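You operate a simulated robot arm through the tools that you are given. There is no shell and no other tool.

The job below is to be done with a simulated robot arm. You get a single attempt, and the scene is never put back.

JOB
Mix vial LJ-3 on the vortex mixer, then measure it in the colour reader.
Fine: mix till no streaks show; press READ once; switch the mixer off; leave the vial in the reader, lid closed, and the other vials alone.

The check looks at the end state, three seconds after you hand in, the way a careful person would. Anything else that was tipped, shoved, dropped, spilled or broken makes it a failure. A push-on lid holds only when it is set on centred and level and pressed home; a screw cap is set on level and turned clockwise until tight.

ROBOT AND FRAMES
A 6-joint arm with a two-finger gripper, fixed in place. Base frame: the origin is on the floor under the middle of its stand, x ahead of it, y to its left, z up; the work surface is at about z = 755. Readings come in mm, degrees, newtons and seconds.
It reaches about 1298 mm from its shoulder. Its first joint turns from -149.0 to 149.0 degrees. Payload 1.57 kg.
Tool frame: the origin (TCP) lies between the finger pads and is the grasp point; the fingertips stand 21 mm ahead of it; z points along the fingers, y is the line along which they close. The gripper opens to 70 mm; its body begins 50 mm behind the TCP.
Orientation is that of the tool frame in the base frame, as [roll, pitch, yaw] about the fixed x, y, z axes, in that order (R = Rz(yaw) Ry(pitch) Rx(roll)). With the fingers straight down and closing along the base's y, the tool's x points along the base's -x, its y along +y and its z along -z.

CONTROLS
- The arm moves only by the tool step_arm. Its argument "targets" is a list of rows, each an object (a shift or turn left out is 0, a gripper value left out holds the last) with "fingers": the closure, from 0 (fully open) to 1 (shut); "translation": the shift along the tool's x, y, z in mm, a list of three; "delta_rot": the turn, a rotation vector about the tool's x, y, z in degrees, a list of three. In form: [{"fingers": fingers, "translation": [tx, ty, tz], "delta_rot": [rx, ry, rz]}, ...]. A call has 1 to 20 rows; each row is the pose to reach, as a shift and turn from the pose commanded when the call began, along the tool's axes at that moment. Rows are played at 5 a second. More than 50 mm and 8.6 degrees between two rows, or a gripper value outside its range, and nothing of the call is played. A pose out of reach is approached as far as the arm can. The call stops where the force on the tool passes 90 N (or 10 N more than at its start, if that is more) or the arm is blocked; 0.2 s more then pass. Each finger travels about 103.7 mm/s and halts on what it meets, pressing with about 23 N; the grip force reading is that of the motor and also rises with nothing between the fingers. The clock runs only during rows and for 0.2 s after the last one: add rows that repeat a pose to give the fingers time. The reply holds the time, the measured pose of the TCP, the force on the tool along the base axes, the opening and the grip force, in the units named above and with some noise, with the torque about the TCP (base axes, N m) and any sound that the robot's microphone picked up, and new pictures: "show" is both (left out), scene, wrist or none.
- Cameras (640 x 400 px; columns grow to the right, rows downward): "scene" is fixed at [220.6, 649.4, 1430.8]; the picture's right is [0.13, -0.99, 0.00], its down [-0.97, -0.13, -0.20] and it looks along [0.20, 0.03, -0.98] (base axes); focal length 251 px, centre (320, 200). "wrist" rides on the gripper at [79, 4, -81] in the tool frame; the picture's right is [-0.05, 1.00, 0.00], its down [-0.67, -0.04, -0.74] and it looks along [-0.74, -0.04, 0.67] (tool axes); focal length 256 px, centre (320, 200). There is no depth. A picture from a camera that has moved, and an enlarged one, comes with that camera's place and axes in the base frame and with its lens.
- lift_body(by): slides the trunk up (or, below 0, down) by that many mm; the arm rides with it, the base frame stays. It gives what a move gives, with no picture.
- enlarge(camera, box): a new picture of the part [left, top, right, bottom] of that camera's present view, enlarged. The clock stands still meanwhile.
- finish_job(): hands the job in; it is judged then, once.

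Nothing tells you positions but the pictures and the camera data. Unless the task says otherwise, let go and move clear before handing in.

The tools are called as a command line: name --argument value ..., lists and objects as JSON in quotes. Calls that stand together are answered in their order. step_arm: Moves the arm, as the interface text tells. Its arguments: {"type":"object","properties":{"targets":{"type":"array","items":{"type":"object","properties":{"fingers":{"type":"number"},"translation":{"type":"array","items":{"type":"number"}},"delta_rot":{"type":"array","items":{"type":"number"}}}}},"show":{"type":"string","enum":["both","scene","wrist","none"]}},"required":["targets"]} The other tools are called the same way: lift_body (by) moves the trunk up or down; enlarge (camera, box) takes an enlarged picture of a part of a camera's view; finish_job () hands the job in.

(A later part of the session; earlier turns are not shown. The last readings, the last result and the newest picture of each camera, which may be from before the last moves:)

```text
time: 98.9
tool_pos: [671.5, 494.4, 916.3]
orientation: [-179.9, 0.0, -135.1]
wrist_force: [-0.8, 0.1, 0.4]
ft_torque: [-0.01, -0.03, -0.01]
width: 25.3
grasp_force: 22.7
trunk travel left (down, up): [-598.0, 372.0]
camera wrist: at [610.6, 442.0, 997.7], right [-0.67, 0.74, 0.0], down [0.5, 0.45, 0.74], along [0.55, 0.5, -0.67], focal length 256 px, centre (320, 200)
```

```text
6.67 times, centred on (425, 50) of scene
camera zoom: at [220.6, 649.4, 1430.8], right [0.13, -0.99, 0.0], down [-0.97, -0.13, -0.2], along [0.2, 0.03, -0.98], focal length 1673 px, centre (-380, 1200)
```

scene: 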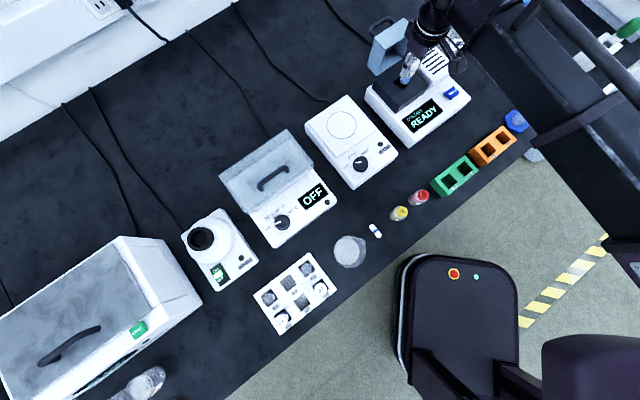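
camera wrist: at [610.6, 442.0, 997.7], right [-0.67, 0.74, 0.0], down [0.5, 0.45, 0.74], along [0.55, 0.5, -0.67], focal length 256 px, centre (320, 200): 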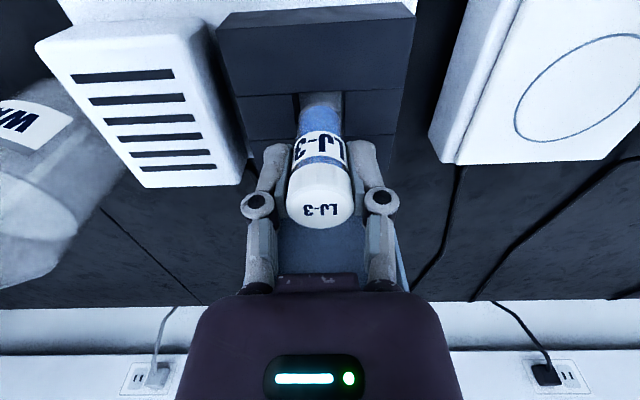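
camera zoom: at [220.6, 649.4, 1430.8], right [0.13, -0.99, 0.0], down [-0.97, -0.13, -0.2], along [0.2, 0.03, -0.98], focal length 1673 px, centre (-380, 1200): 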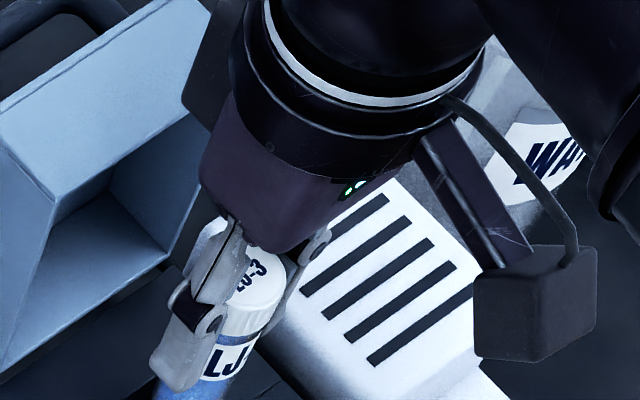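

The cap has shifted about 3 mm toward the robot in the fingers and slid up about 8 mm during mixing. I'll correct backward by 3 mm, lower to just above the block, and re-check.

step_arm --targets '[{"translation": [-3, 0, 0]}, {"translation": [-3, 0, 0]}]' --show "none"

lift_body --by -5

step_arm --targets '[{"translation": [0, 0, 0]}]' --show "both"

enlarge --camera "scene" --box '[385, 60, 425, 100]'

enlarge --camera "wrist" --box '[270, 80, 370, 150]'

```text
time: 99.5
tool_pos: [672.1, 497.6, 916.9]
orientation: [-179.9, -0.1, -135.0]
wrist_force: [0.0, -0.5, 0.4]
ft_torque: [-0.01, 0.03, -0.03]
width: 25.2
grasp_force: 23.1
trunk travel left (down, up): [-598.0, 372.0]
```

```text
time: 100.1
tool_pos: [672.1, 497.0, 911.9]
orientation: [-179.9, -0.1, -135.0]
wrist_force: [0.2, 0.5, 0.1]
ft_torque: [-0.01, -0.02, -0.02]
width: 25.3
grasp_force: 23.0
trunk travel left (down, up): [-593.0, 377.0]
```

```text
time: 100.5
tool_pos: [671.6, 496.5, 911.3]
orientation: [-179.9, -0.1, -135.0]
wrist_force: [-0.5, -0.3, -0.2]
ft_torque: [-0.01, 0.03, -0.02]
width: 25.2
grasp_force: 23.2
trunk travel left (down, up): [-593.0, 377.0]
camera wrist: at [612.5, 444.1, 992.7], right [-0.67, 0.74, 0.0], down [0.5, 0.45, 0.74], along [0.55, 0.5, -0.67], focal length 256 px, centre (320, 200)
```

scene: 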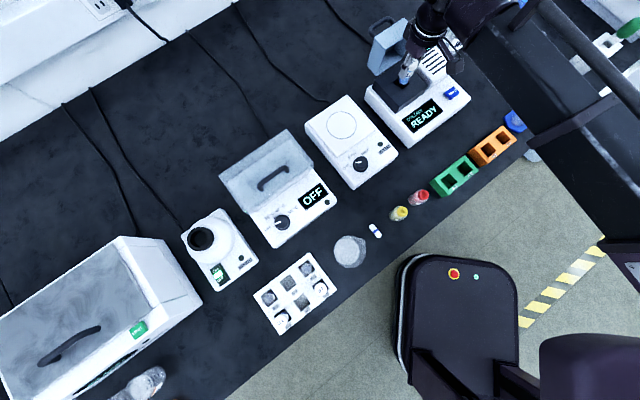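
wrist: 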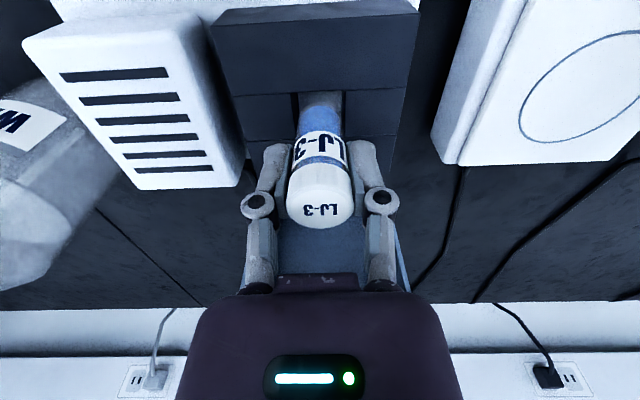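

```text
10.00 times, centred on (405, 80) of scene
camera zoom: at [220.6, 649.4, 1430.8], right [0.13, -0.99, 0.0], down [-0.97, -0.13, -0.2], along [0.2, 0.03, -0.98], focal length 2510 px, centre (-530, 1400)
```

zoom: 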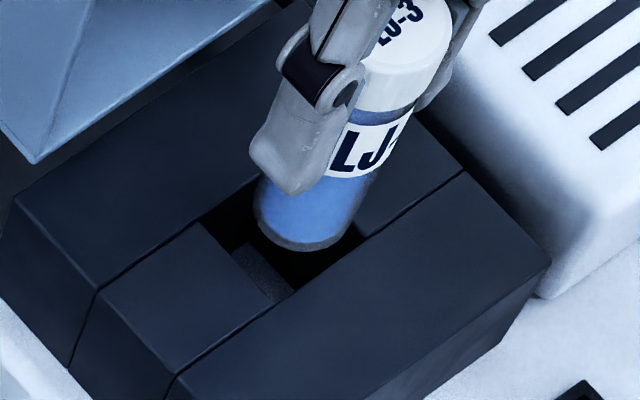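

```text
5.71 times, centred on (320, 115) of wrist
camera zoom: at [612.5, 444.1, 992.7], right [-0.67, 0.74, 0.0], down [0.5, 0.45, 0.74], along [0.55, 0.5, -0.67], focal length 1463 px, centre (320, 686)
```

zoom: 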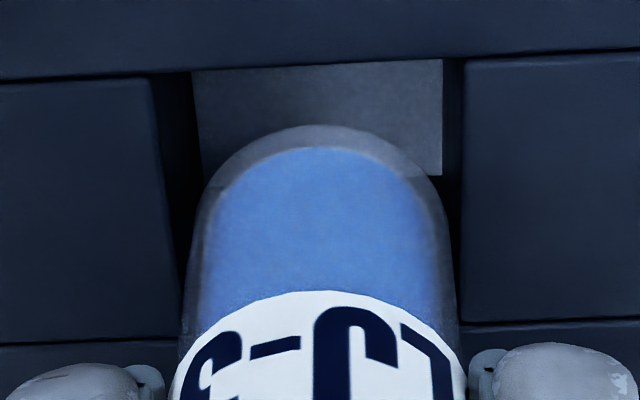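

step_arm --targets '[{"translation": [-2.5, -0.6, 0]}, {"translation": [-2.5, -0.6, 0]}]' --show "none"

lift_body --by -4

step_arm --targets '[{"translation": [0, 0, 0]}]' --show "none"

enlarge --camera "scene" --box '[385, 60, 425, 100]'

enlarge --camera "wrist" --box '[270, 80, 370, 150]'

```text
time: 101.1
tool_pos: [674.8, 498.0, 910.7]
orientation: [-179.9, -0.1, -135.0]
wrist_force: [0.6, 0.4, -0.6]
ft_torque: [0.03, 0.03, 0.0]
width: 25.2
grasp_force: 23.0
trunk travel left (down, up): [-593.0, 377.0]
```

```text
time: 101.6
tool_pos: [674.2, 498.3, 907.6]
orientation: [-179.9, -0.1, -135.0]
wrist_force: [0.6, 0.0, -0.1]
ft_torque: [-0.02, -0.01, 0.02]
width: 25.4
grasp_force: 23.3
trunk travel left (down, up): [-589.0, 381.0]
```

```text
time: 102.0
tool_pos: [674.2, 499.3, 908.0]
orientation: [-179.9, 0.0, -134.9]
wrist_force: [0.6, -0.2, -1.0]
ft_torque: [0.03, -0.06, 0.01]
width: 25.3
grasp_force: 22.9
trunk travel left (down, up): [-589.0, 381.0]
```

```text
10.00 times, centred on (405, 80) of scene
camera zoom: at [220.6, 649.4, 1430.8], right [0.13, -0.99, 0.0], down [-0.97, -0.13, -0.2], along [0.2, 0.03, -0.98], focal length 2510 px, centre (-530, 1400)
```

zoom: 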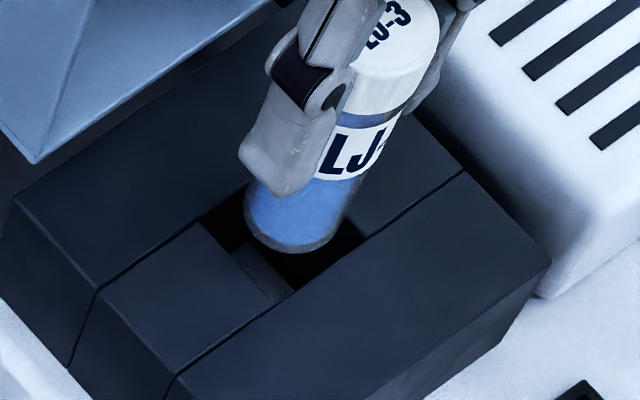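

```text
5.71 times, centred on (320, 115) of wrist
camera zoom: at [614.7, 445.6, 988.7], right [-0.67, 0.74, 0.0], down [0.5, 0.45, 0.74], along [0.55, 0.5, -0.67], focal length 1463 px, centre (320, 686)
```

zoom: 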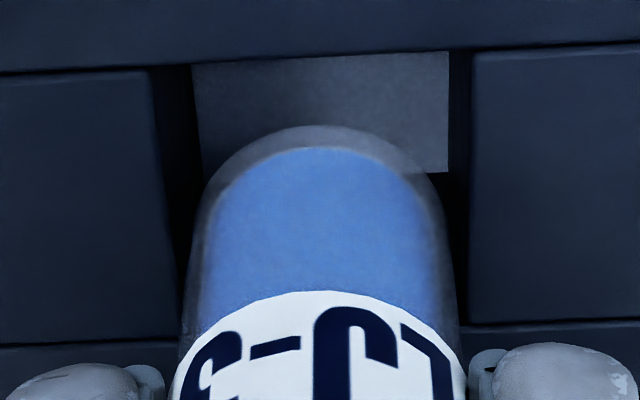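

The vial is now lined up with the well, but it sits about 8 mm higher in the fingers than when first gripped, so the fingertips would hit the block before it reached the well floor. To avoid dropping it, I'll stand it on the block's flat front bar and re-grip it higher first.

step_arm --targets '[{"translation": [10, 0, 0]}, {"translation": [20, 0, 0]}, {"translation": [30.5, 0, 0]}, {"translation": [30.5, 0, 0]}]' --show "both"

enlarge --camera "scene" --box '[385, 60, 425, 100]'

enlarge --camera "wrist" --box '[260, 60, 380, 150]'

```text
time: 103.0
tool_pos: [654.1, 476.4, 909.0]
orientation: [-180.0, 0.0, -135.1]
wrist_force: [0.1, 0.6, 0.3]
ft_torque: [0.01, -0.04, 0.01]
width: 25.3
grasp_force: 22.4
trunk travel left (down, up): [-589.0, 381.0]
camera wrist: at [593.5, 423.5, 988.7], right [-0.67, 0.74, 0.0], down [0.5, 0.45, 0.74], along [0.55, 0.5, -0.67], focal length 256 px, centre (320, 200)
```

scene: 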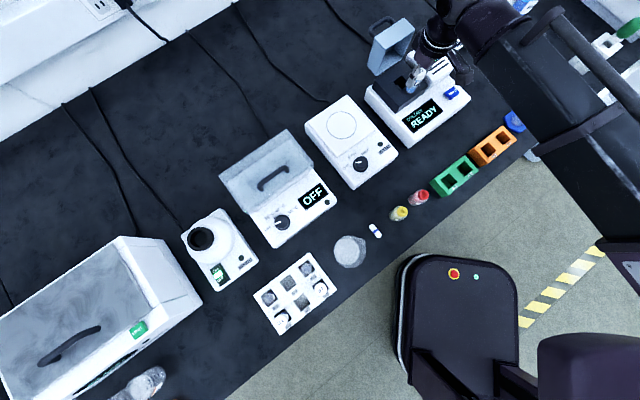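
wrist: 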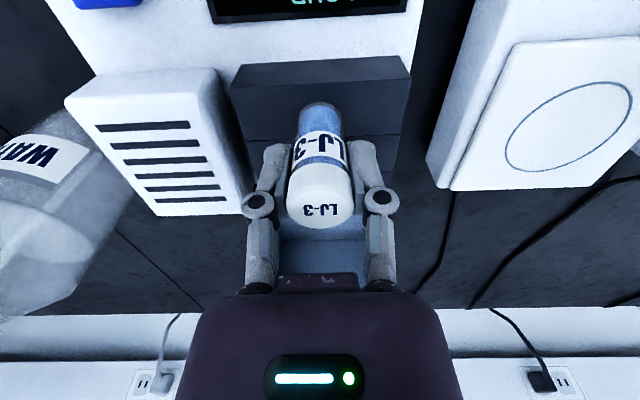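

```text
10.00 times, centred on (405, 80) of scene
camera zoom: at [220.6, 649.4, 1430.8], right [0.13, -0.99, 0.0], down [-0.97, -0.13, -0.2], along [0.2, 0.03, -0.98], focal length 2510 px, centre (-530, 1400)
```

zoom: 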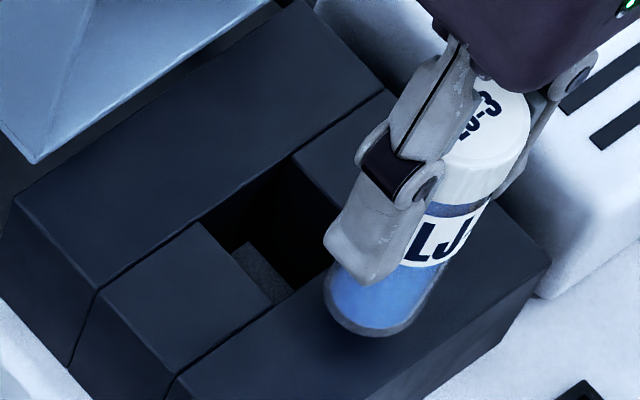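

```text
4.44 times, centred on (320, 105) of wrist
camera zoom: at [593.5, 423.5, 988.7], right [-0.67, 0.74, 0.0], down [0.5, 0.45, 0.74], along [0.55, 0.5, -0.67], focal length 1138 px, centre (320, 622)
```

zoom: 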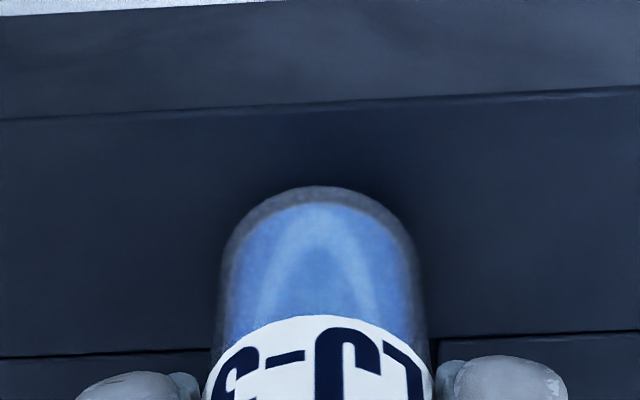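

step_arm --targets '[{"translation": [1.5, 0, 0]}, {"translation": [1.5, 0, 0]}]' --show "none"

lift_body --by -4

lift_body --by -2

lift_body --by -1

```text
time: 103.6
tool_pos: [651.5, 476.1, 907.4]
orientation: [-179.9, 0.0, -135.0]
wrist_force: [0.5, -0.3, 0.2]
ft_torque: [0.02, 0.01, 0.02]
width: 25.3
grasp_force: 22.9
trunk travel left (down, up): [-589.0, 381.0]
```

```text
time: 104.1
tool_pos: [651.3, 474.9, 903.1]
orientation: [-179.8, -0.1, -134.9]
wrist_force: [0.2, 1.3, -0.9]
ft_torque: [-0.01, 0.01, -0.01]
width: 25.2
grasp_force: 23.6
trunk travel left (down, up): [-585.0, 385.0]
```

```text
time: 104.7
tool_pos: [652.2, 474.2, 902.0]
orientation: [-179.8, -0.1, -135.0]
wrist_force: [0.1, 0.5, -0.2]
ft_torque: [0.03, 0.01, 0.0]
width: 25.5
grasp_force: 22.6
trunk travel left (down, up): [-583.0, 387.0]
```

```text
time: 105.2
tool_pos: [652.2, 475.6, 900.4]
orientation: [-179.9, -0.1, -135.0]
wrist_force: [1.7, 0.6, 7.4]
ft_torque: [0.06, -0.05, 0.01]
width: 25.3
grasp_force: 22.8
trunk travel left (down, up): [-582.0, 388.0]
```

There is contact at TCP z of about 901, so the vial bottom is 40–41 mm below the TCP, as deduced. I'll open gently and check that it stands.

step_arm --targets '[{"fingers": 0.62}, {"fingers": 0.6}, {"fingers": 0.57}, {"fingers": 0.54}, {"fingers": 0.52}, {"fingers": 0.52}]' --show "both"

enlarge --camera "wrist" --box '[220, 60, 420, 240]'

enlarge --camera "scene" --box '[385, 50, 435, 100]'

```text
time: 106.6
tool_pos: [652.9, 474.0, 900.6]
orientation: [-179.9, 0.0, -134.9]
wrist_force: [0.2, 0.5, 0.7]
ft_torque: [0.02, -0.02, 0.01]
width: 33.7
grasp_force: 0.1
trunk travel left (down, up): [-582.0, 388.0]
camera wrist: at [592.3, 422.1, 981.7], right [-0.67, 0.74, 0.0], down [0.5, 0.45, 0.74], along [0.55, 0.5, -0.67], focal length 256 px, centre (320, 200)
```

scene: 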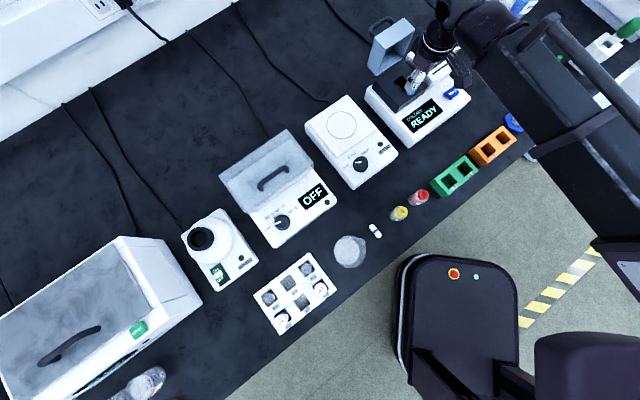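
wrist: 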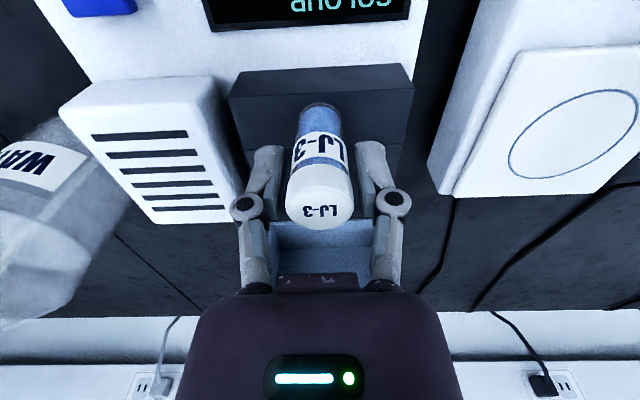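

```text
2.22 times, centred on (320, 150) of wrist
camera zoom: at [592.3, 422.1, 981.7], right [-0.67, 0.74, 0.0], down [0.5, 0.45, 0.74], along [0.55, 0.5, -0.67], focal length 569 px, centre (320, 311)
```

zoom: 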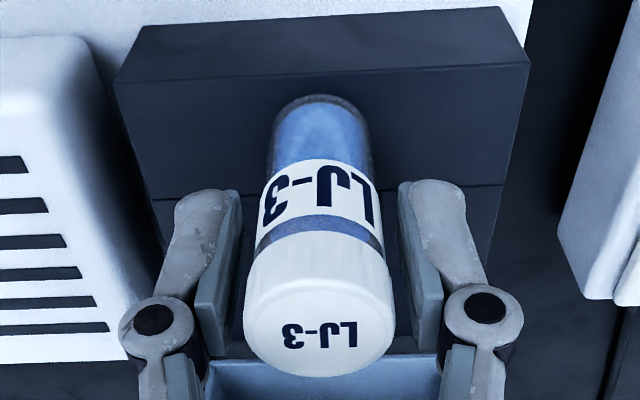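

```text
8.00 times, centred on (410, 75) of scene
camera zoom: at [220.6, 649.4, 1430.8], right [0.13, -0.99, 0.0], down [-0.97, -0.13, -0.2], along [0.2, 0.03, -0.98], focal length 2008 px, centre (-400, 1200)
```

zoom: 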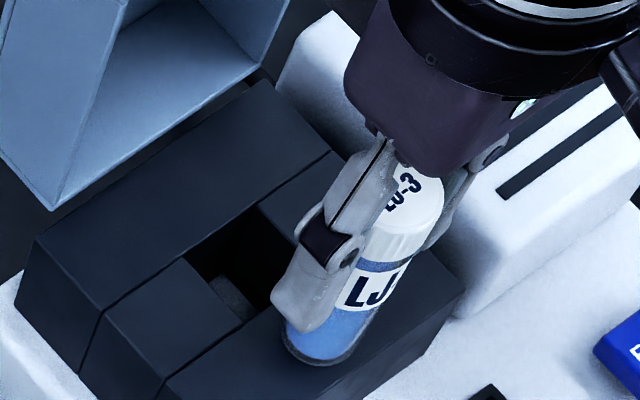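

The vial stands upright. I'll raise the gripper 13.5 mm, centre it over the vial, and re-grip.

lift_body --by 13.5

step_arm --targets '[{"translation": [2.5, 0, 0]}, {"translation": [2.5, 0, 0]}]' --show "wrist"

enlarge --camera "wrist" --box '[220, 60, 420, 240]'

```text
time: 107.2
tool_pos: [652.0, 474.6, 913.1]
orientation: [-179.8, -0.1, -134.9]
wrist_force: [-0.8, 0.5, -0.4]
ft_torque: [-0.03, 0.0, 0.01]
width: 33.6
grasp_force: 0.1
trunk travel left (down, up): [-595.0, 375.0]
```

```text
time: 107.8
tool_pos: [650.8, 473.4, 913.4]
orientation: [-179.9, -0.1, -135.0]
wrist_force: [-0.5, -0.3, 0.1]
ft_torque: [-0.01, -0.02, -0.01]
width: 33.6
grasp_force: 0.0
trunk travel left (down, up): [-595.0, 375.0]
camera wrist: at [590.1, 420.6, 995.2], right [-0.67, 0.74, 0.0], down [0.5, 0.45, 0.74], along [0.55, 0.5, -0.67], focal length 256 px, centre (320, 200)
```

wrist: 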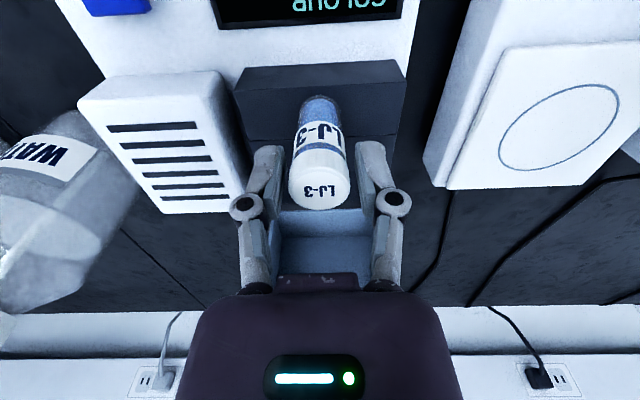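

```text
2.22 times, centred on (320, 150) of wrist
camera zoom: at [590.1, 420.6, 995.2], right [-0.67, 0.74, 0.0], down [0.5, 0.45, 0.74], along [0.55, 0.5, -0.67], focal length 569 px, centre (320, 311)
```

zoom: 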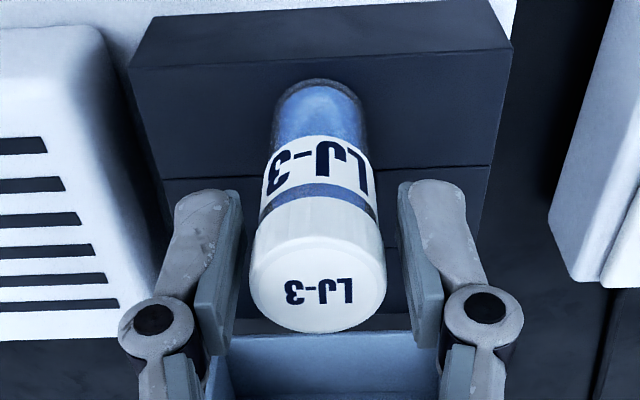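

step_arm --targets '[{"fingers": 0.58}, {"fingers": 0.62}, {"fingers": 1}, {"fingers": 1}, {"fingers": 1}]' --show "none"

lift_body --by 8

step_arm --targets '[{"translation": [0, 0, 0]}]' --show "both"

enlarge --camera "wrist" --box '[220, 60, 420, 240]'

enlarge --camera "scene" --box '[385, 50, 435, 100]'

```text
time: 109.0
tool_pos: [649.1, 472.1, 912.8]
orientation: [-180.0, -0.1, -135.1]
wrist_force: [0.8, -0.6, 1.1]
ft_torque: [0.01, 0.01, 0.02]
width: 25.9
grasp_force: 23.4
trunk travel left (down, up): [-595.0, 375.0]
```

```text
time: 109.5
tool_pos: [649.7, 473.4, 921.1]
orientation: [-179.9, -0.1, -134.9]
wrist_force: [-0.4, 0.0, -0.3]
ft_torque: [0.0, 0.02, -0.01]
width: 25.7
grasp_force: 22.6
trunk travel left (down, up): [-603.0, 367.0]
```

```text
time: 109.9
tool_pos: [650.2, 472.5, 921.8]
orientation: [-179.8, -0.1, -135.0]
wrist_force: [-0.9, -0.5, 0.1]
ft_torque: [0.01, -0.01, 0.02]
width: 25.5
grasp_force: 23.1
trunk travel left (down, up): [-603.0, 367.0]
camera wrist: at [590.2, 420.6, 1003.2], right [-0.67, 0.74, 0.0], down [0.5, 0.45, 0.74], along [0.55, 0.5, -0.67], focal length 256 px, centre (320, 200)
```

scene: 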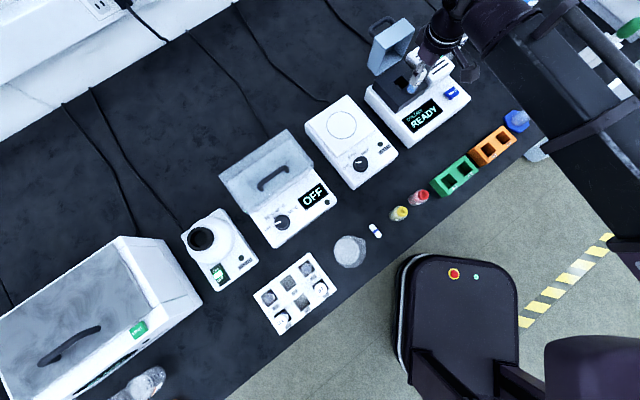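
wrist: 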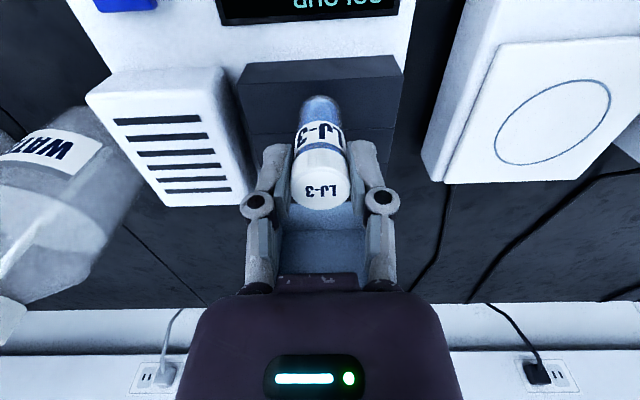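

```text
2.22 times, centred on (320, 150) of wrist
camera zoom: at [590.2, 420.6, 1003.2], right [-0.67, 0.74, 0.0], down [0.5, 0.45, 0.74], along [0.55, 0.5, -0.67], focal length 569 px, centre (320, 311)
```

zoom: 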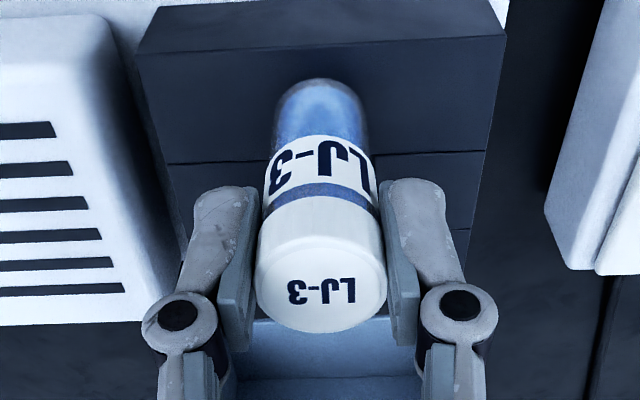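

```text
8.00 times, centred on (410, 75) of scene
camera zoom: at [220.6, 649.4, 1430.8], right [0.13, -0.99, 0.0], down [-0.97, -0.13, -0.2], along [0.2, 0.03, -0.98], focal length 2008 px, centre (-400, 1200)
```

zoom: 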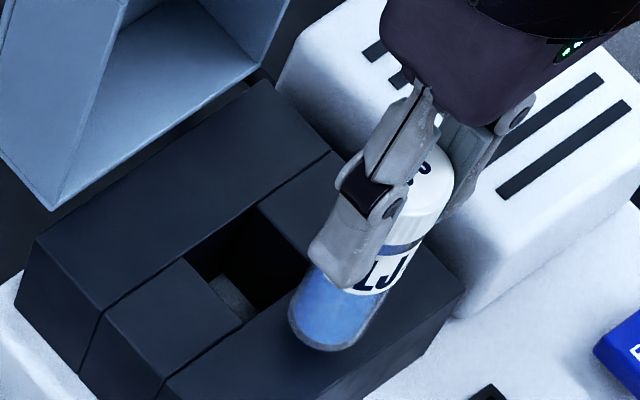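

Re-gripped with the bottom now about 53 mm below the TCP. I'll move back over the well and verify the alignment in both views.

step_arm --targets '[{"translation": [-11, -0.2, 0]}, {"translation": [-22, -0.3, 0]}, {"translation": [-32.2, -0.4, 0]}, {"translation": [-32.2, -0.4, 0]}]' --show "both"

enlarge --camera "scene" --box '[385, 60, 425, 100]'

enlarge --camera "wrist" --box '[270, 70, 370, 140]'

```text
time: 110.9
tool_pos: [673.3, 495.8, 922.3]
orientation: [-179.9, -0.1, -135.0]
wrist_force: [-0.1, 0.3, 0.4]
ft_torque: [0.0, 0.0, 0.01]
width: 25.6
grasp_force: 23.2
trunk travel left (down, up): [-603.0, 367.0]
camera wrist: at [612.6, 442.8, 1003.2], right [-0.67, 0.74, 0.0], down [0.5, 0.45, 0.74], along [0.55, 0.5, -0.67], focal length 256 px, centre (320, 200)
```

scene: 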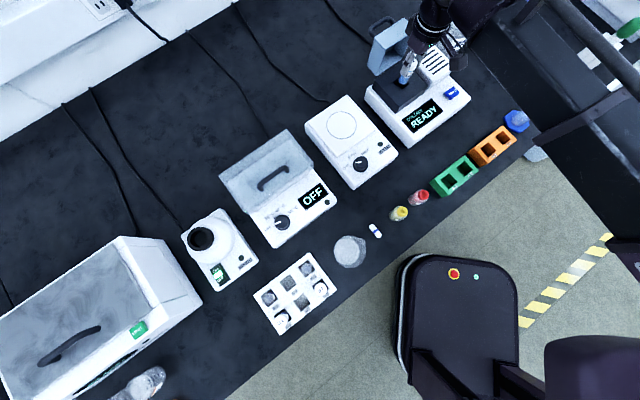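
wrist: 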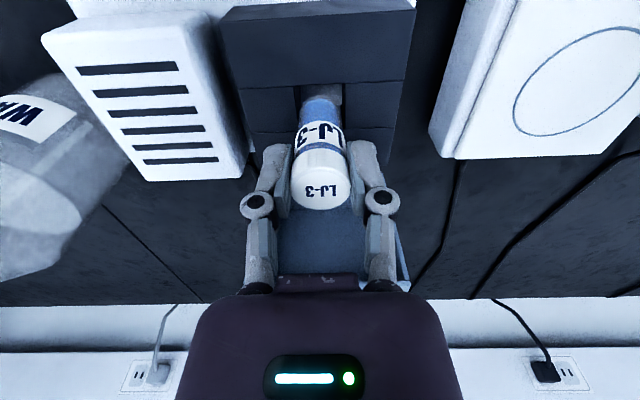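

```text
10.00 times, centred on (405, 80) of scene
camera zoom: at [220.6, 649.4, 1430.8], right [0.13, -0.99, 0.0], down [-0.97, -0.13, -0.2], along [0.2, 0.03, -0.98], focal length 2510 px, centre (-530, 1400)
```

zoom: 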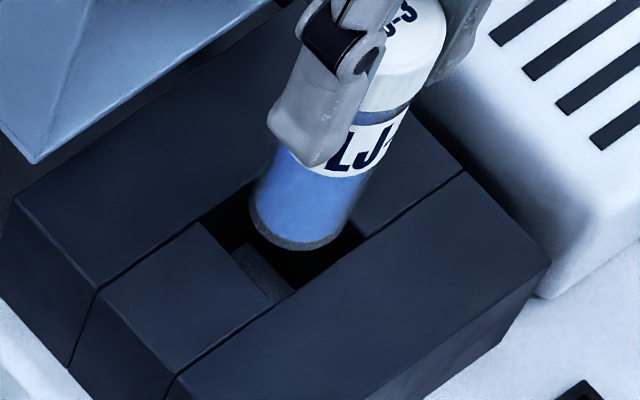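

```text
5.71 times, centred on (320, 105) of wrist
camera zoom: at [612.6, 442.8, 1003.2], right [-0.67, 0.74, 0.0], down [0.5, 0.45, 0.74], along [0.55, 0.5, -0.67], focal length 1463 px, centre (320, 743)
```

zoom: 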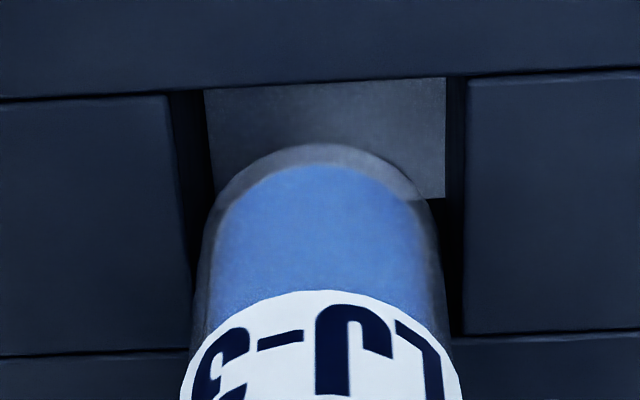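

Both views agree that it is within about 1–2 mm of centre, inside the clearance. I'll apply a small correction and lower it gently into the well, watching the forces.

step_arm --targets '[{"translation": [-0.7, 0.3, 0]}, {"translation": [-0.7, 0.3, 0]}]' --show "none"

lift_body --by -6

lift_body --by -2

lift_body --by -2

lift_body --by -2

```text
time: 111.5
tool_pos: [672.4, 496.0, 922.3]
orientation: [-179.9, -0.1, -135.0]
wrist_force: [0.0, -0.8, -0.1]
ft_torque: [-0.03, 0.03, -0.02]
width: 25.7
grasp_force: 23.4
trunk travel left (down, up): [-603.0, 367.0]
```

```text
time: 112.1
tool_pos: [673.3, 496.0, 914.7]
orientation: [-179.8, -0.1, -134.9]
wrist_force: [-0.3, 0.5, 0.7]
ft_torque: [0.01, 0.02, -0.02]
width: 25.6
grasp_force: 23.1
trunk travel left (down, up): [-597.0, 373.0]
```

```text
time: 112.6
tool_pos: [673.3, 495.6, 912.8]
orientation: [-179.9, -0.1, -135.0]
wrist_force: [-0.5, 0.0, 0.4]
ft_torque: [0.02, 0.0, -0.02]
width: 25.8
grasp_force: 23.3
trunk travel left (down, up): [-595.0, 375.0]
```

```text
time: 113.1
tool_pos: [672.5, 496.0, 911.8]
orientation: [180.0, -0.2, -134.9]
wrist_force: [-0.5, -0.7, 0.1]
ft_torque: [0.02, 0.0, -0.02]
width: 25.6
grasp_force: 23.0
trunk travel left (down, up): [-593.0, 377.0]
```

```text
time: 113.7
tool_pos: [673.2, 497.0, 910.4]
orientation: [180.0, 0.0, -135.1]
wrist_force: [-0.7, 0.9, -1.3]
ft_torque: [0.0, -0.01, 0.01]
width: 25.9
grasp_force: 23.2
trunk travel left (down, up): [-591.0, 379.0]
```

The vial is entering the well with no force. I'll continue down.

lift_body --by -5

lift_body --by -5

lift_body --by -5

lift_body --by -4

step_arm --targets '[{"translation": [0, 0, 0]}]' --show "both"

enlarge --camera "scene" --box '[385, 50, 435, 100]'

enlarge --camera "wrist" --box '[220, 80, 420, 240]'

```text
time: 114.2
tool_pos: [672.5, 496.3, 905.2]
orientation: [-179.9, -0.2, -135.1]
wrist_force: [-0.2, -0.9, -0.6]
ft_torque: [-0.02, -0.03, -0.03]
width: 25.8
grasp_force: 22.8
trunk travel left (down, up): [-586.0, 384.0]
```

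```text
time: 114.7
tool_pos: [674.1, 497.0, 898.7]
orientation: [-179.9, 0.0, -135.0]
wrist_force: [-0.7, 0.2, 0.3]
ft_torque: [0.02, -0.01, 0.05]
width: 25.6
grasp_force: 22.9
trunk travel left (down, up): [-581.0, 389.0]
```

```text
time: 115.3
tool_pos: [672.9, 497.5, 894.8]
orientation: [-179.9, -0.2, -135.1]
wrist_force: [-1.2, 0.8, 0.1]
ft_torque: [-0.03, 0.0, -0.01]
width: 25.9
grasp_force: 22.8
trunk travel left (down, up): [-576.0, 394.0]
```

```text
time: 115.8
tool_pos: [673.4, 496.2, 890.4]
orientation: [-179.9, -0.1, -135.0]
wrist_force: [-0.2, 1.6, -0.2]
ft_torque: [0.02, -0.02, 0.01]
width: 25.9
grasp_force: 22.8
trunk travel left (down, up): [-572.0, 398.0]
```

```text
time: 116.2
tool_pos: [673.3, 496.7, 891.3]
orientation: [-179.8, -0.2, -135.0]
wrist_force: [-0.5, -0.6, 1.1]
ft_torque: [0.01, -0.01, -0.01]
width: 25.8
grasp_force: 23.3
trunk travel left (down, up): [-572.0, 398.0]
camera wrist: at [613.0, 443.6, 972.2], right [-0.67, 0.74, 0.0], down [0.5, 0.45, 0.74], along [0.55, 0.5, -0.67], focal length 256 px, centre (320, 200)
```

scene: 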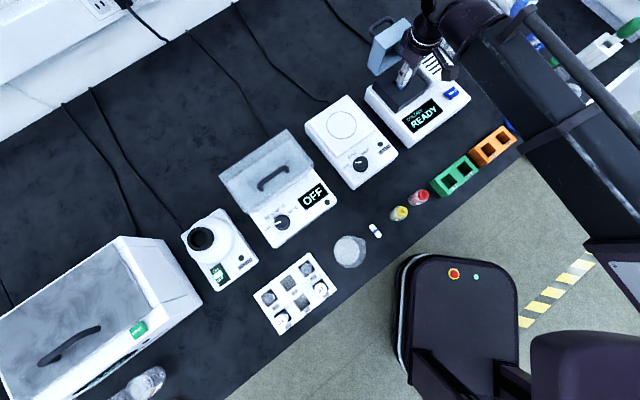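
wrist: 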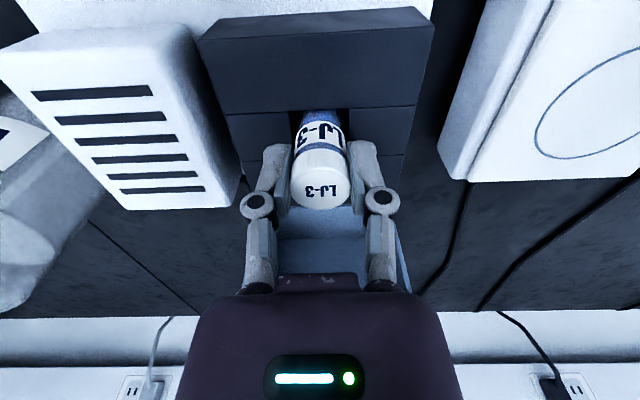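

```text
8.00 times, centred on (410, 75) of scene
camera zoom: at [220.6, 649.4, 1430.8], right [0.13, -0.99, 0.0], down [-0.97, -0.13, -0.2], along [0.2, 0.03, -0.98], focal length 2008 px, centre (-400, 1200)
```

zoom: 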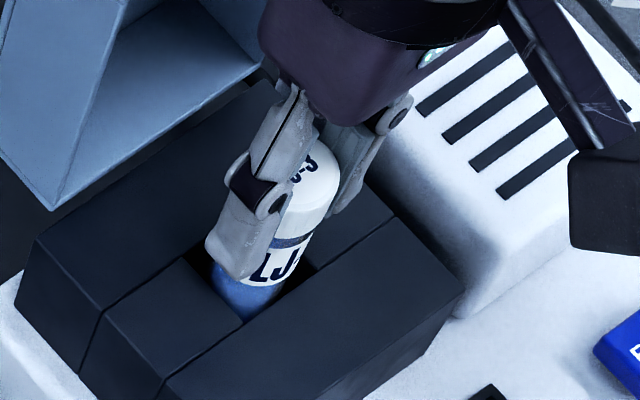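

```text
2.50 times, centred on (320, 160) of wrist
camera zoom: at [613.0, 443.6, 972.2], right [-0.67, 0.74, 0.0], down [0.5, 0.45, 0.74], along [0.55, 0.5, -0.67], focal length 640 px, centre (320, 300)
```

zoom: 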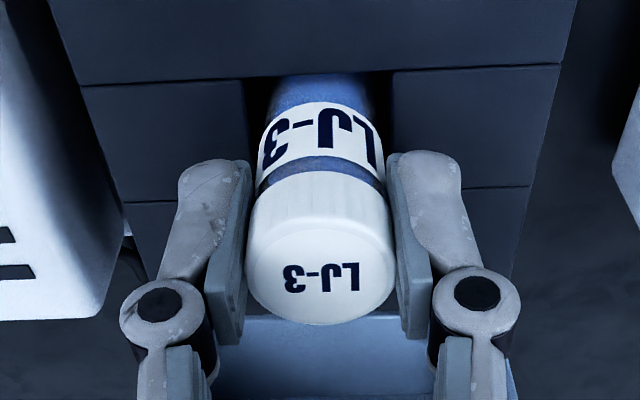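

The vial is well inside the well. I'll continue gently to the floor.

lift_body --by -3

lift_body --by -2

lift_body --by -1

lift_body --by -1

```text
time: 116.7
tool_pos: [673.7, 497.2, 887.9]
orientation: [-179.9, 0.0, -135.0]
wrist_force: [0.1, 0.2, 0.3]
ft_torque: [0.01, -0.02, 0.02]
width: 25.8
grasp_force: 23.6
trunk travel left (down, up): [-569.0, 401.0]
```

```text
time: 117.2
tool_pos: [672.1, 496.2, 886.0]
orientation: [-180.0, -0.1, -135.1]
wrist_force: [-0.4, 0.9, -1.2]
ft_torque: [-0.01, -0.02, -0.01]
width: 25.6
grasp_force: 23.1
trunk travel left (down, up): [-567.0, 403.0]
```

```text
time: 117.8
tool_pos: [673.4, 495.9, 885.8]
orientation: [-179.9, -0.1, -134.9]
wrist_force: [-0.6, 0.0, 0.4]
ft_torque: [-0.01, 0.02, -0.02]
width: 25.9
grasp_force: 24.0
trunk travel left (down, up): [-566.0, 404.0]
```

```text
time: 118.3
tool_pos: [672.8, 496.5, 884.0]
orientation: [-180.0, -0.1, -134.9]
wrist_force: [0.5, -0.1, -0.6]
ft_torque: [-0.01, -0.01, -0.01]
width: 25.9
grasp_force: 23.4
trunk travel left (down, up): [-565.0, 405.0]
```

lift_body --by -1

lift_body --by -1

```text
time: 118.8
tool_pos: [672.1, 496.5, 882.3]
orientation: [-179.9, -0.1, -135.0]
wrist_force: [-0.7, -0.9, 0.0]
ft_torque: [-0.01, 0.02, 0.01]
width: 25.7
grasp_force: 22.9
trunk travel left (down, up): [-564.0, 406.0]
```

```text
time: 119.3
tool_pos: [673.0, 496.3, 881.5]
orientation: [-179.8, -0.1, -135.1]
wrist_force: [-0.6, -0.1, -0.1]
ft_torque: [-0.02, -0.02, 0.0]
width: 25.8
grasp_force: 23.3
trunk travel left (down, up): [-563.0, 407.0]
```

lift_body --by -1

step_arm --targets '[{"translation": [0, 0, 0]}]' --show "wrist"

enlarge --camera "wrist" --box '[220, 80, 420, 240]'

enlarge --camera "scene" --box '[385, 50, 435, 100]'

```text
time: 119.8
tool_pos: [672.9, 497.8, 881.3]
orientation: [-179.8, -0.1, -134.9]
wrist_force: [0.2, 1.1, -0.4]
ft_torque: [0.04, 0.01, 0.0]
width: 25.8
grasp_force: 23.1
trunk travel left (down, up): [-562.0, 408.0]
```

```text
time: 120.2
tool_pos: [672.4, 497.0, 880.9]
orientation: [-179.9, -0.1, -135.0]
wrist_force: [-0.1, 1.2, -0.7]
ft_torque: [0.01, -0.02, 0.02]
width: 26.0
grasp_force: 22.7
trunk travel left (down, up): [-562.0, 408.0]
camera wrist: at [613.0, 443.6, 962.2], right [-0.67, 0.74, 0.0], down [0.5, 0.45, 0.74], along [0.55, 0.5, -0.67], focal length 256 px, centre (320, 200)
```

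wrist: 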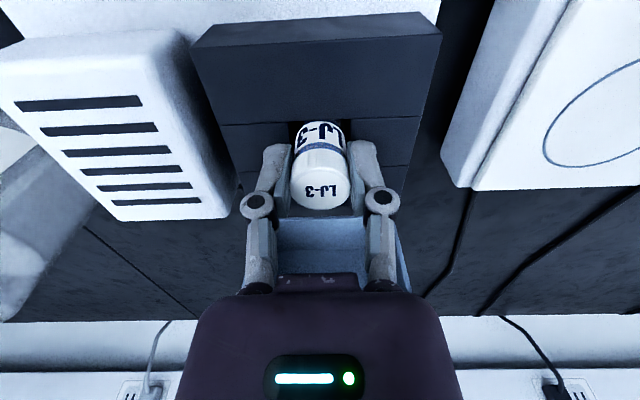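

```text
2.50 times, centred on (320, 160) of wrist
camera zoom: at [613.0, 443.6, 962.2], right [-0.67, 0.74, 0.0], down [0.5, 0.45, 0.74], along [0.55, 0.5, -0.67], focal length 640 px, centre (320, 300)
```

zoom: 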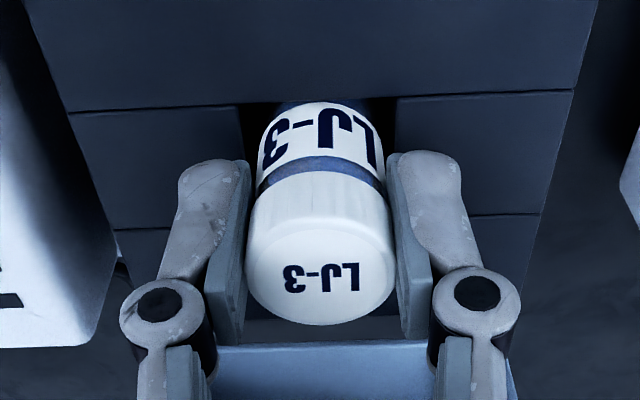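

```text
8.00 times, centred on (410, 75) of scene
camera zoom: at [220.6, 649.4, 1430.8], right [0.13, -0.99, 0.0], down [-0.97, -0.13, -0.2], along [0.2, 0.03, -0.98], focal length 2008 px, centre (-400, 1200)
```

zoom: 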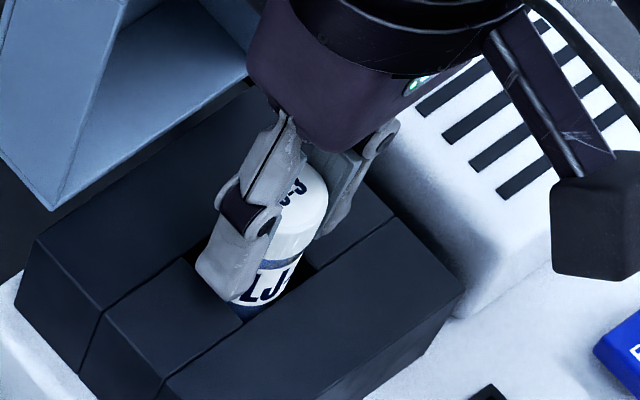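

lift_body --by -1

lift_body --by -1

```text
time: 120.7
tool_pos: [673.7, 496.0, 878.2]
orientation: [-179.9, 0.0, -135.0]
wrist_force: [0.3, 0.4, -0.2]
ft_torque: [0.0, 0.0, -0.02]
width: 25.5
grasp_force: 22.5
trunk travel left (down, up): [-561.0, 409.0]
```

```text
time: 121.2
tool_pos: [672.7, 497.2, 878.7]
orientation: [-179.9, -0.1, -135.2]
wrist_force: [-0.1, -0.1, -1.3]
ft_torque: [-0.03, -0.01, 0.0]
width: 25.6
grasp_force: 22.9
trunk travel left (down, up): [-560.0, 410.0]
```

lift_body --by -1

lift_body --by -1

lift_body --by -1

```text
time: 121.7
tool_pos: [673.6, 496.5, 879.7]
orientation: [-179.9, 0.0, -134.9]
wrist_force: [2.8, 2.1, 11.6]
ft_torque: [0.15, -0.15, 0.0]
width: 25.9
grasp_force: 22.5
trunk travel left (down, up): [-559.0, 411.0]
```

```text
time: 122.2
tool_pos: [673.5, 496.2, 876.7]
orientation: [-180.0, -0.2, -135.0]
wrist_force: [2.4, 0.4, 11.0]
ft_torque: [0.03, -0.1, 0.0]
width: 25.8
grasp_force: 22.8
trunk travel left (down, up): [-558.0, 412.0]
```

```text
time: 122.7
tool_pos: [672.8, 495.6, 876.4]
orientation: [-179.8, -0.1, -135.0]
wrist_force: [0.7, 0.1, 11.0]
ft_torque: [0.01, -0.05, -0.01]
width: 25.6
grasp_force: 22.9
trunk travel left (down, up): [-557.0, 413.0]
```

The vial has reached the floor of the well (steady contact at about 11 N). I'll release it gently.

step_arm --targets '[{"fingers": 0.62}, {"fingers": 0.6}, {"fingers": 0.57}, {"fingers": 0.54}, {"fingers": 0.52}, {"fingers": 0.52}]' --show "both"

enlarge --camera "wrist" --box '[220, 80, 420, 240]'

enlarge --camera "scene" --box '[385, 50, 435, 100]'

```text
time: 124.1
tool_pos: [672.5, 496.5, 877.5]
orientation: [-180.0, -0.1, -134.9]
wrist_force: [-0.2, -0.6, 1.8]
ft_torque: [0.0, -0.02, 0.01]
width: 33.9
grasp_force: 0.0
trunk travel left (down, up): [-557.0, 413.0]
camera wrist: at [613.0, 443.6, 957.2], right [-0.67, 0.74, 0.0], down [0.5, 0.45, 0.74], along [0.55, 0.5, -0.67], focal length 256 px, centre (320, 200)
```

scene: 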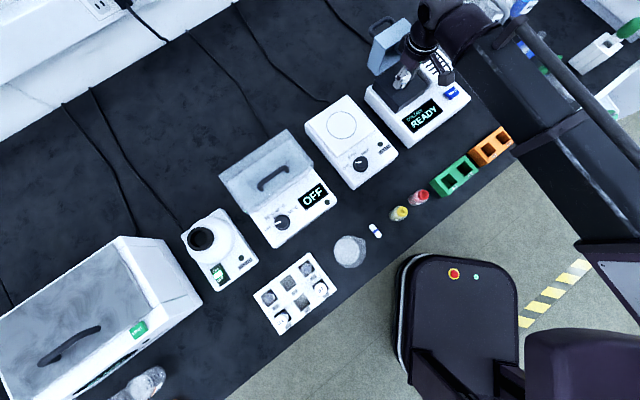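
wrist: 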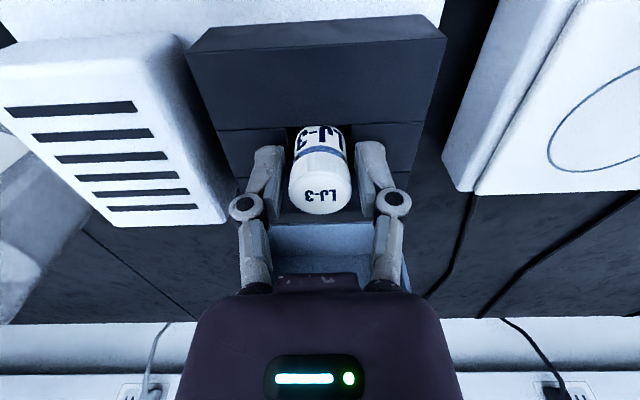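

```text
2.50 times, centred on (320, 160) of wrist
camera zoom: at [613.0, 443.6, 957.2], right [-0.67, 0.74, 0.0], down [0.5, 0.45, 0.74], along [0.55, 0.5, -0.67], focal length 640 px, centre (320, 300)
```

zoom: 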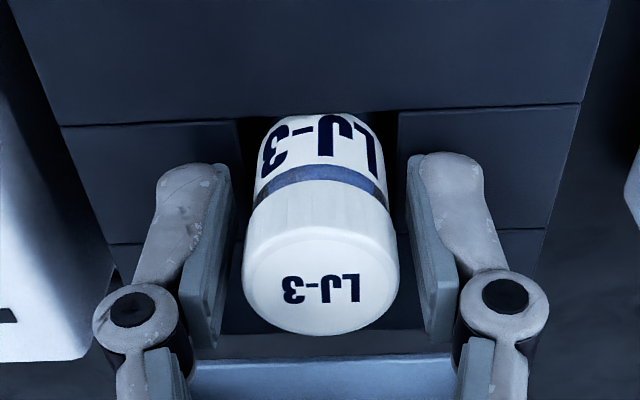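

```text
8.00 times, centred on (410, 75) of scene
camera zoom: at [220.6, 649.4, 1430.8], right [0.13, -0.99, 0.0], down [-0.97, -0.13, -0.2], along [0.2, 0.03, -0.98], focal length 2008 px, centre (-400, 1200)
```

zoom: 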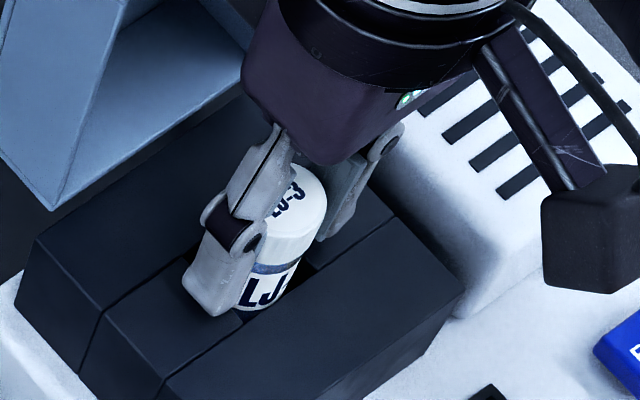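

The vial is seated and free. I'll raise the gripper straight up and check the well from above.

step_arm --targets '[{"fingers": 0.45}, {"fingers": 0.45}]' --show "none"

lift_body --by 30

lift_body --by 95

step_arm --targets '[{"translation": [0, 0, 0]}]' --show "both"

enlarge --camera "wrist" --box '[220, 0, 420, 160]'

enlarge --camera "scene" --box '[360, 10, 460, 110]'

```text
time: 124.7
tool_pos: [672.6, 495.9, 876.3]
orientation: [-180.0, -0.1, -135.0]
wrist_force: [-0.5, -0.3, -0.5]
ft_torque: [0.02, 0.0, 0.0]
width: 38.5
grasp_force: 0.0
trunk travel left (down, up): [-557.0, 413.0]
```

```text
time: 125.5
tool_pos: [672.4, 495.9, 905.0]
orientation: [-179.9, -0.1, -134.9]
wrist_force: [0.5, 0.2, -0.2]
ft_torque: [0.02, -0.01, 0.0]
width: 38.6
grasp_force: 0.1
trunk travel left (down, up): [-587.0, 383.0]
```

```text
time: 126.8
tool_pos: [673.6, 496.5, 1001.3]
orientation: [-179.9, -0.1, -135.1]
wrist_force: [-0.3, 0.1, 0.3]
ft_torque: [0.0, 0.02, 0.01]
width: 38.3
grasp_force: 0.1
trunk travel left (down, up): [-682.0, 288.0]
```

```text
time: 127.2
tool_pos: [672.4, 496.5, 1000.4]
orientation: [-180.0, -0.2, -135.0]
wrist_force: [0.9, -0.6, -0.2]
ft_torque: [-0.01, 0.01, 0.0]
width: 38.5
grasp_force: 0.1
trunk travel left (down, up): [-682.0, 288.0]
camera wrist: at [613.0, 443.6, 1082.1], right [-0.67, 0.74, 0.0], down [0.5, 0.45, 0.74], along [0.55, 0.5, -0.67], focal length 256 px, centre (320, 200)
```

scene: 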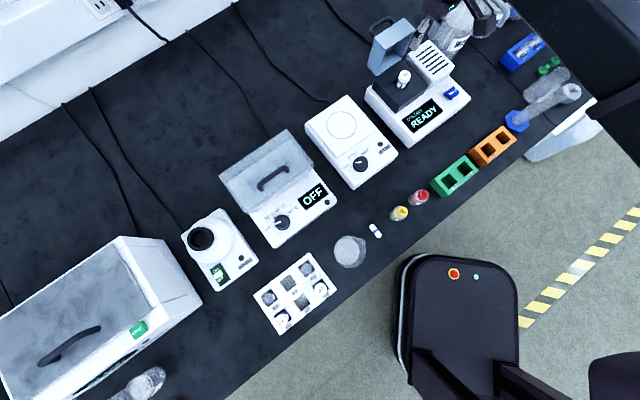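
wrist: 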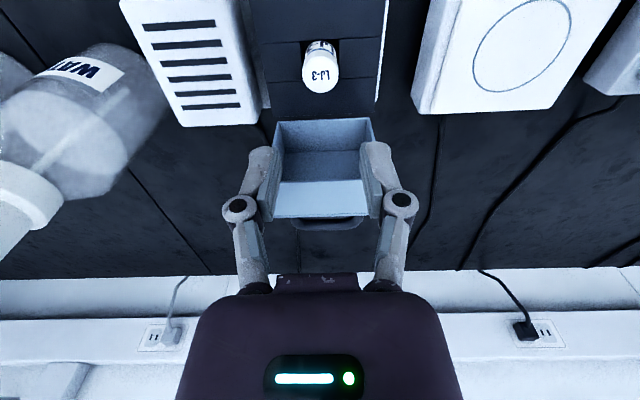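

```text
2.50 times, centred on (320, 80) of wrist
camera zoom: at [613.0, 443.6, 1082.1], right [-0.67, 0.74, 0.0], down [0.5, 0.45, 0.74], along [0.55, 0.5, -0.67], focal length 640 px, centre (320, 500)
```

zoom: 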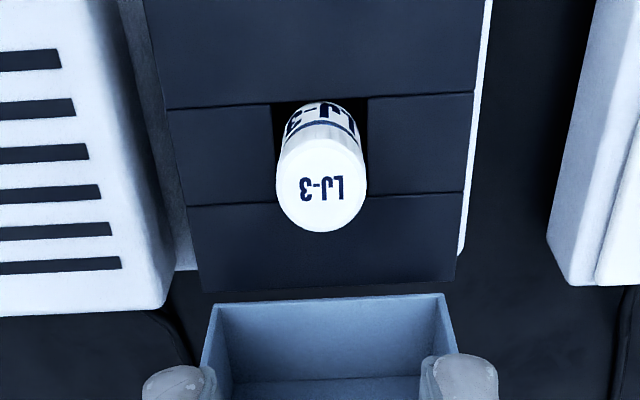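

```text
4.00 times, centred on (410, 60) of scene
camera zoom: at [220.6, 649.4, 1430.8], right [0.13, -0.99, 0.0], down [-0.97, -0.13, -0.2], along [0.2, 0.03, -0.98], focal length 1004 px, centre (-40, 760)
```

zoom: 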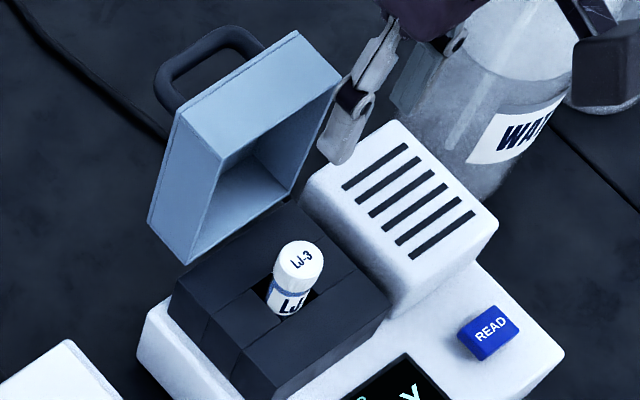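

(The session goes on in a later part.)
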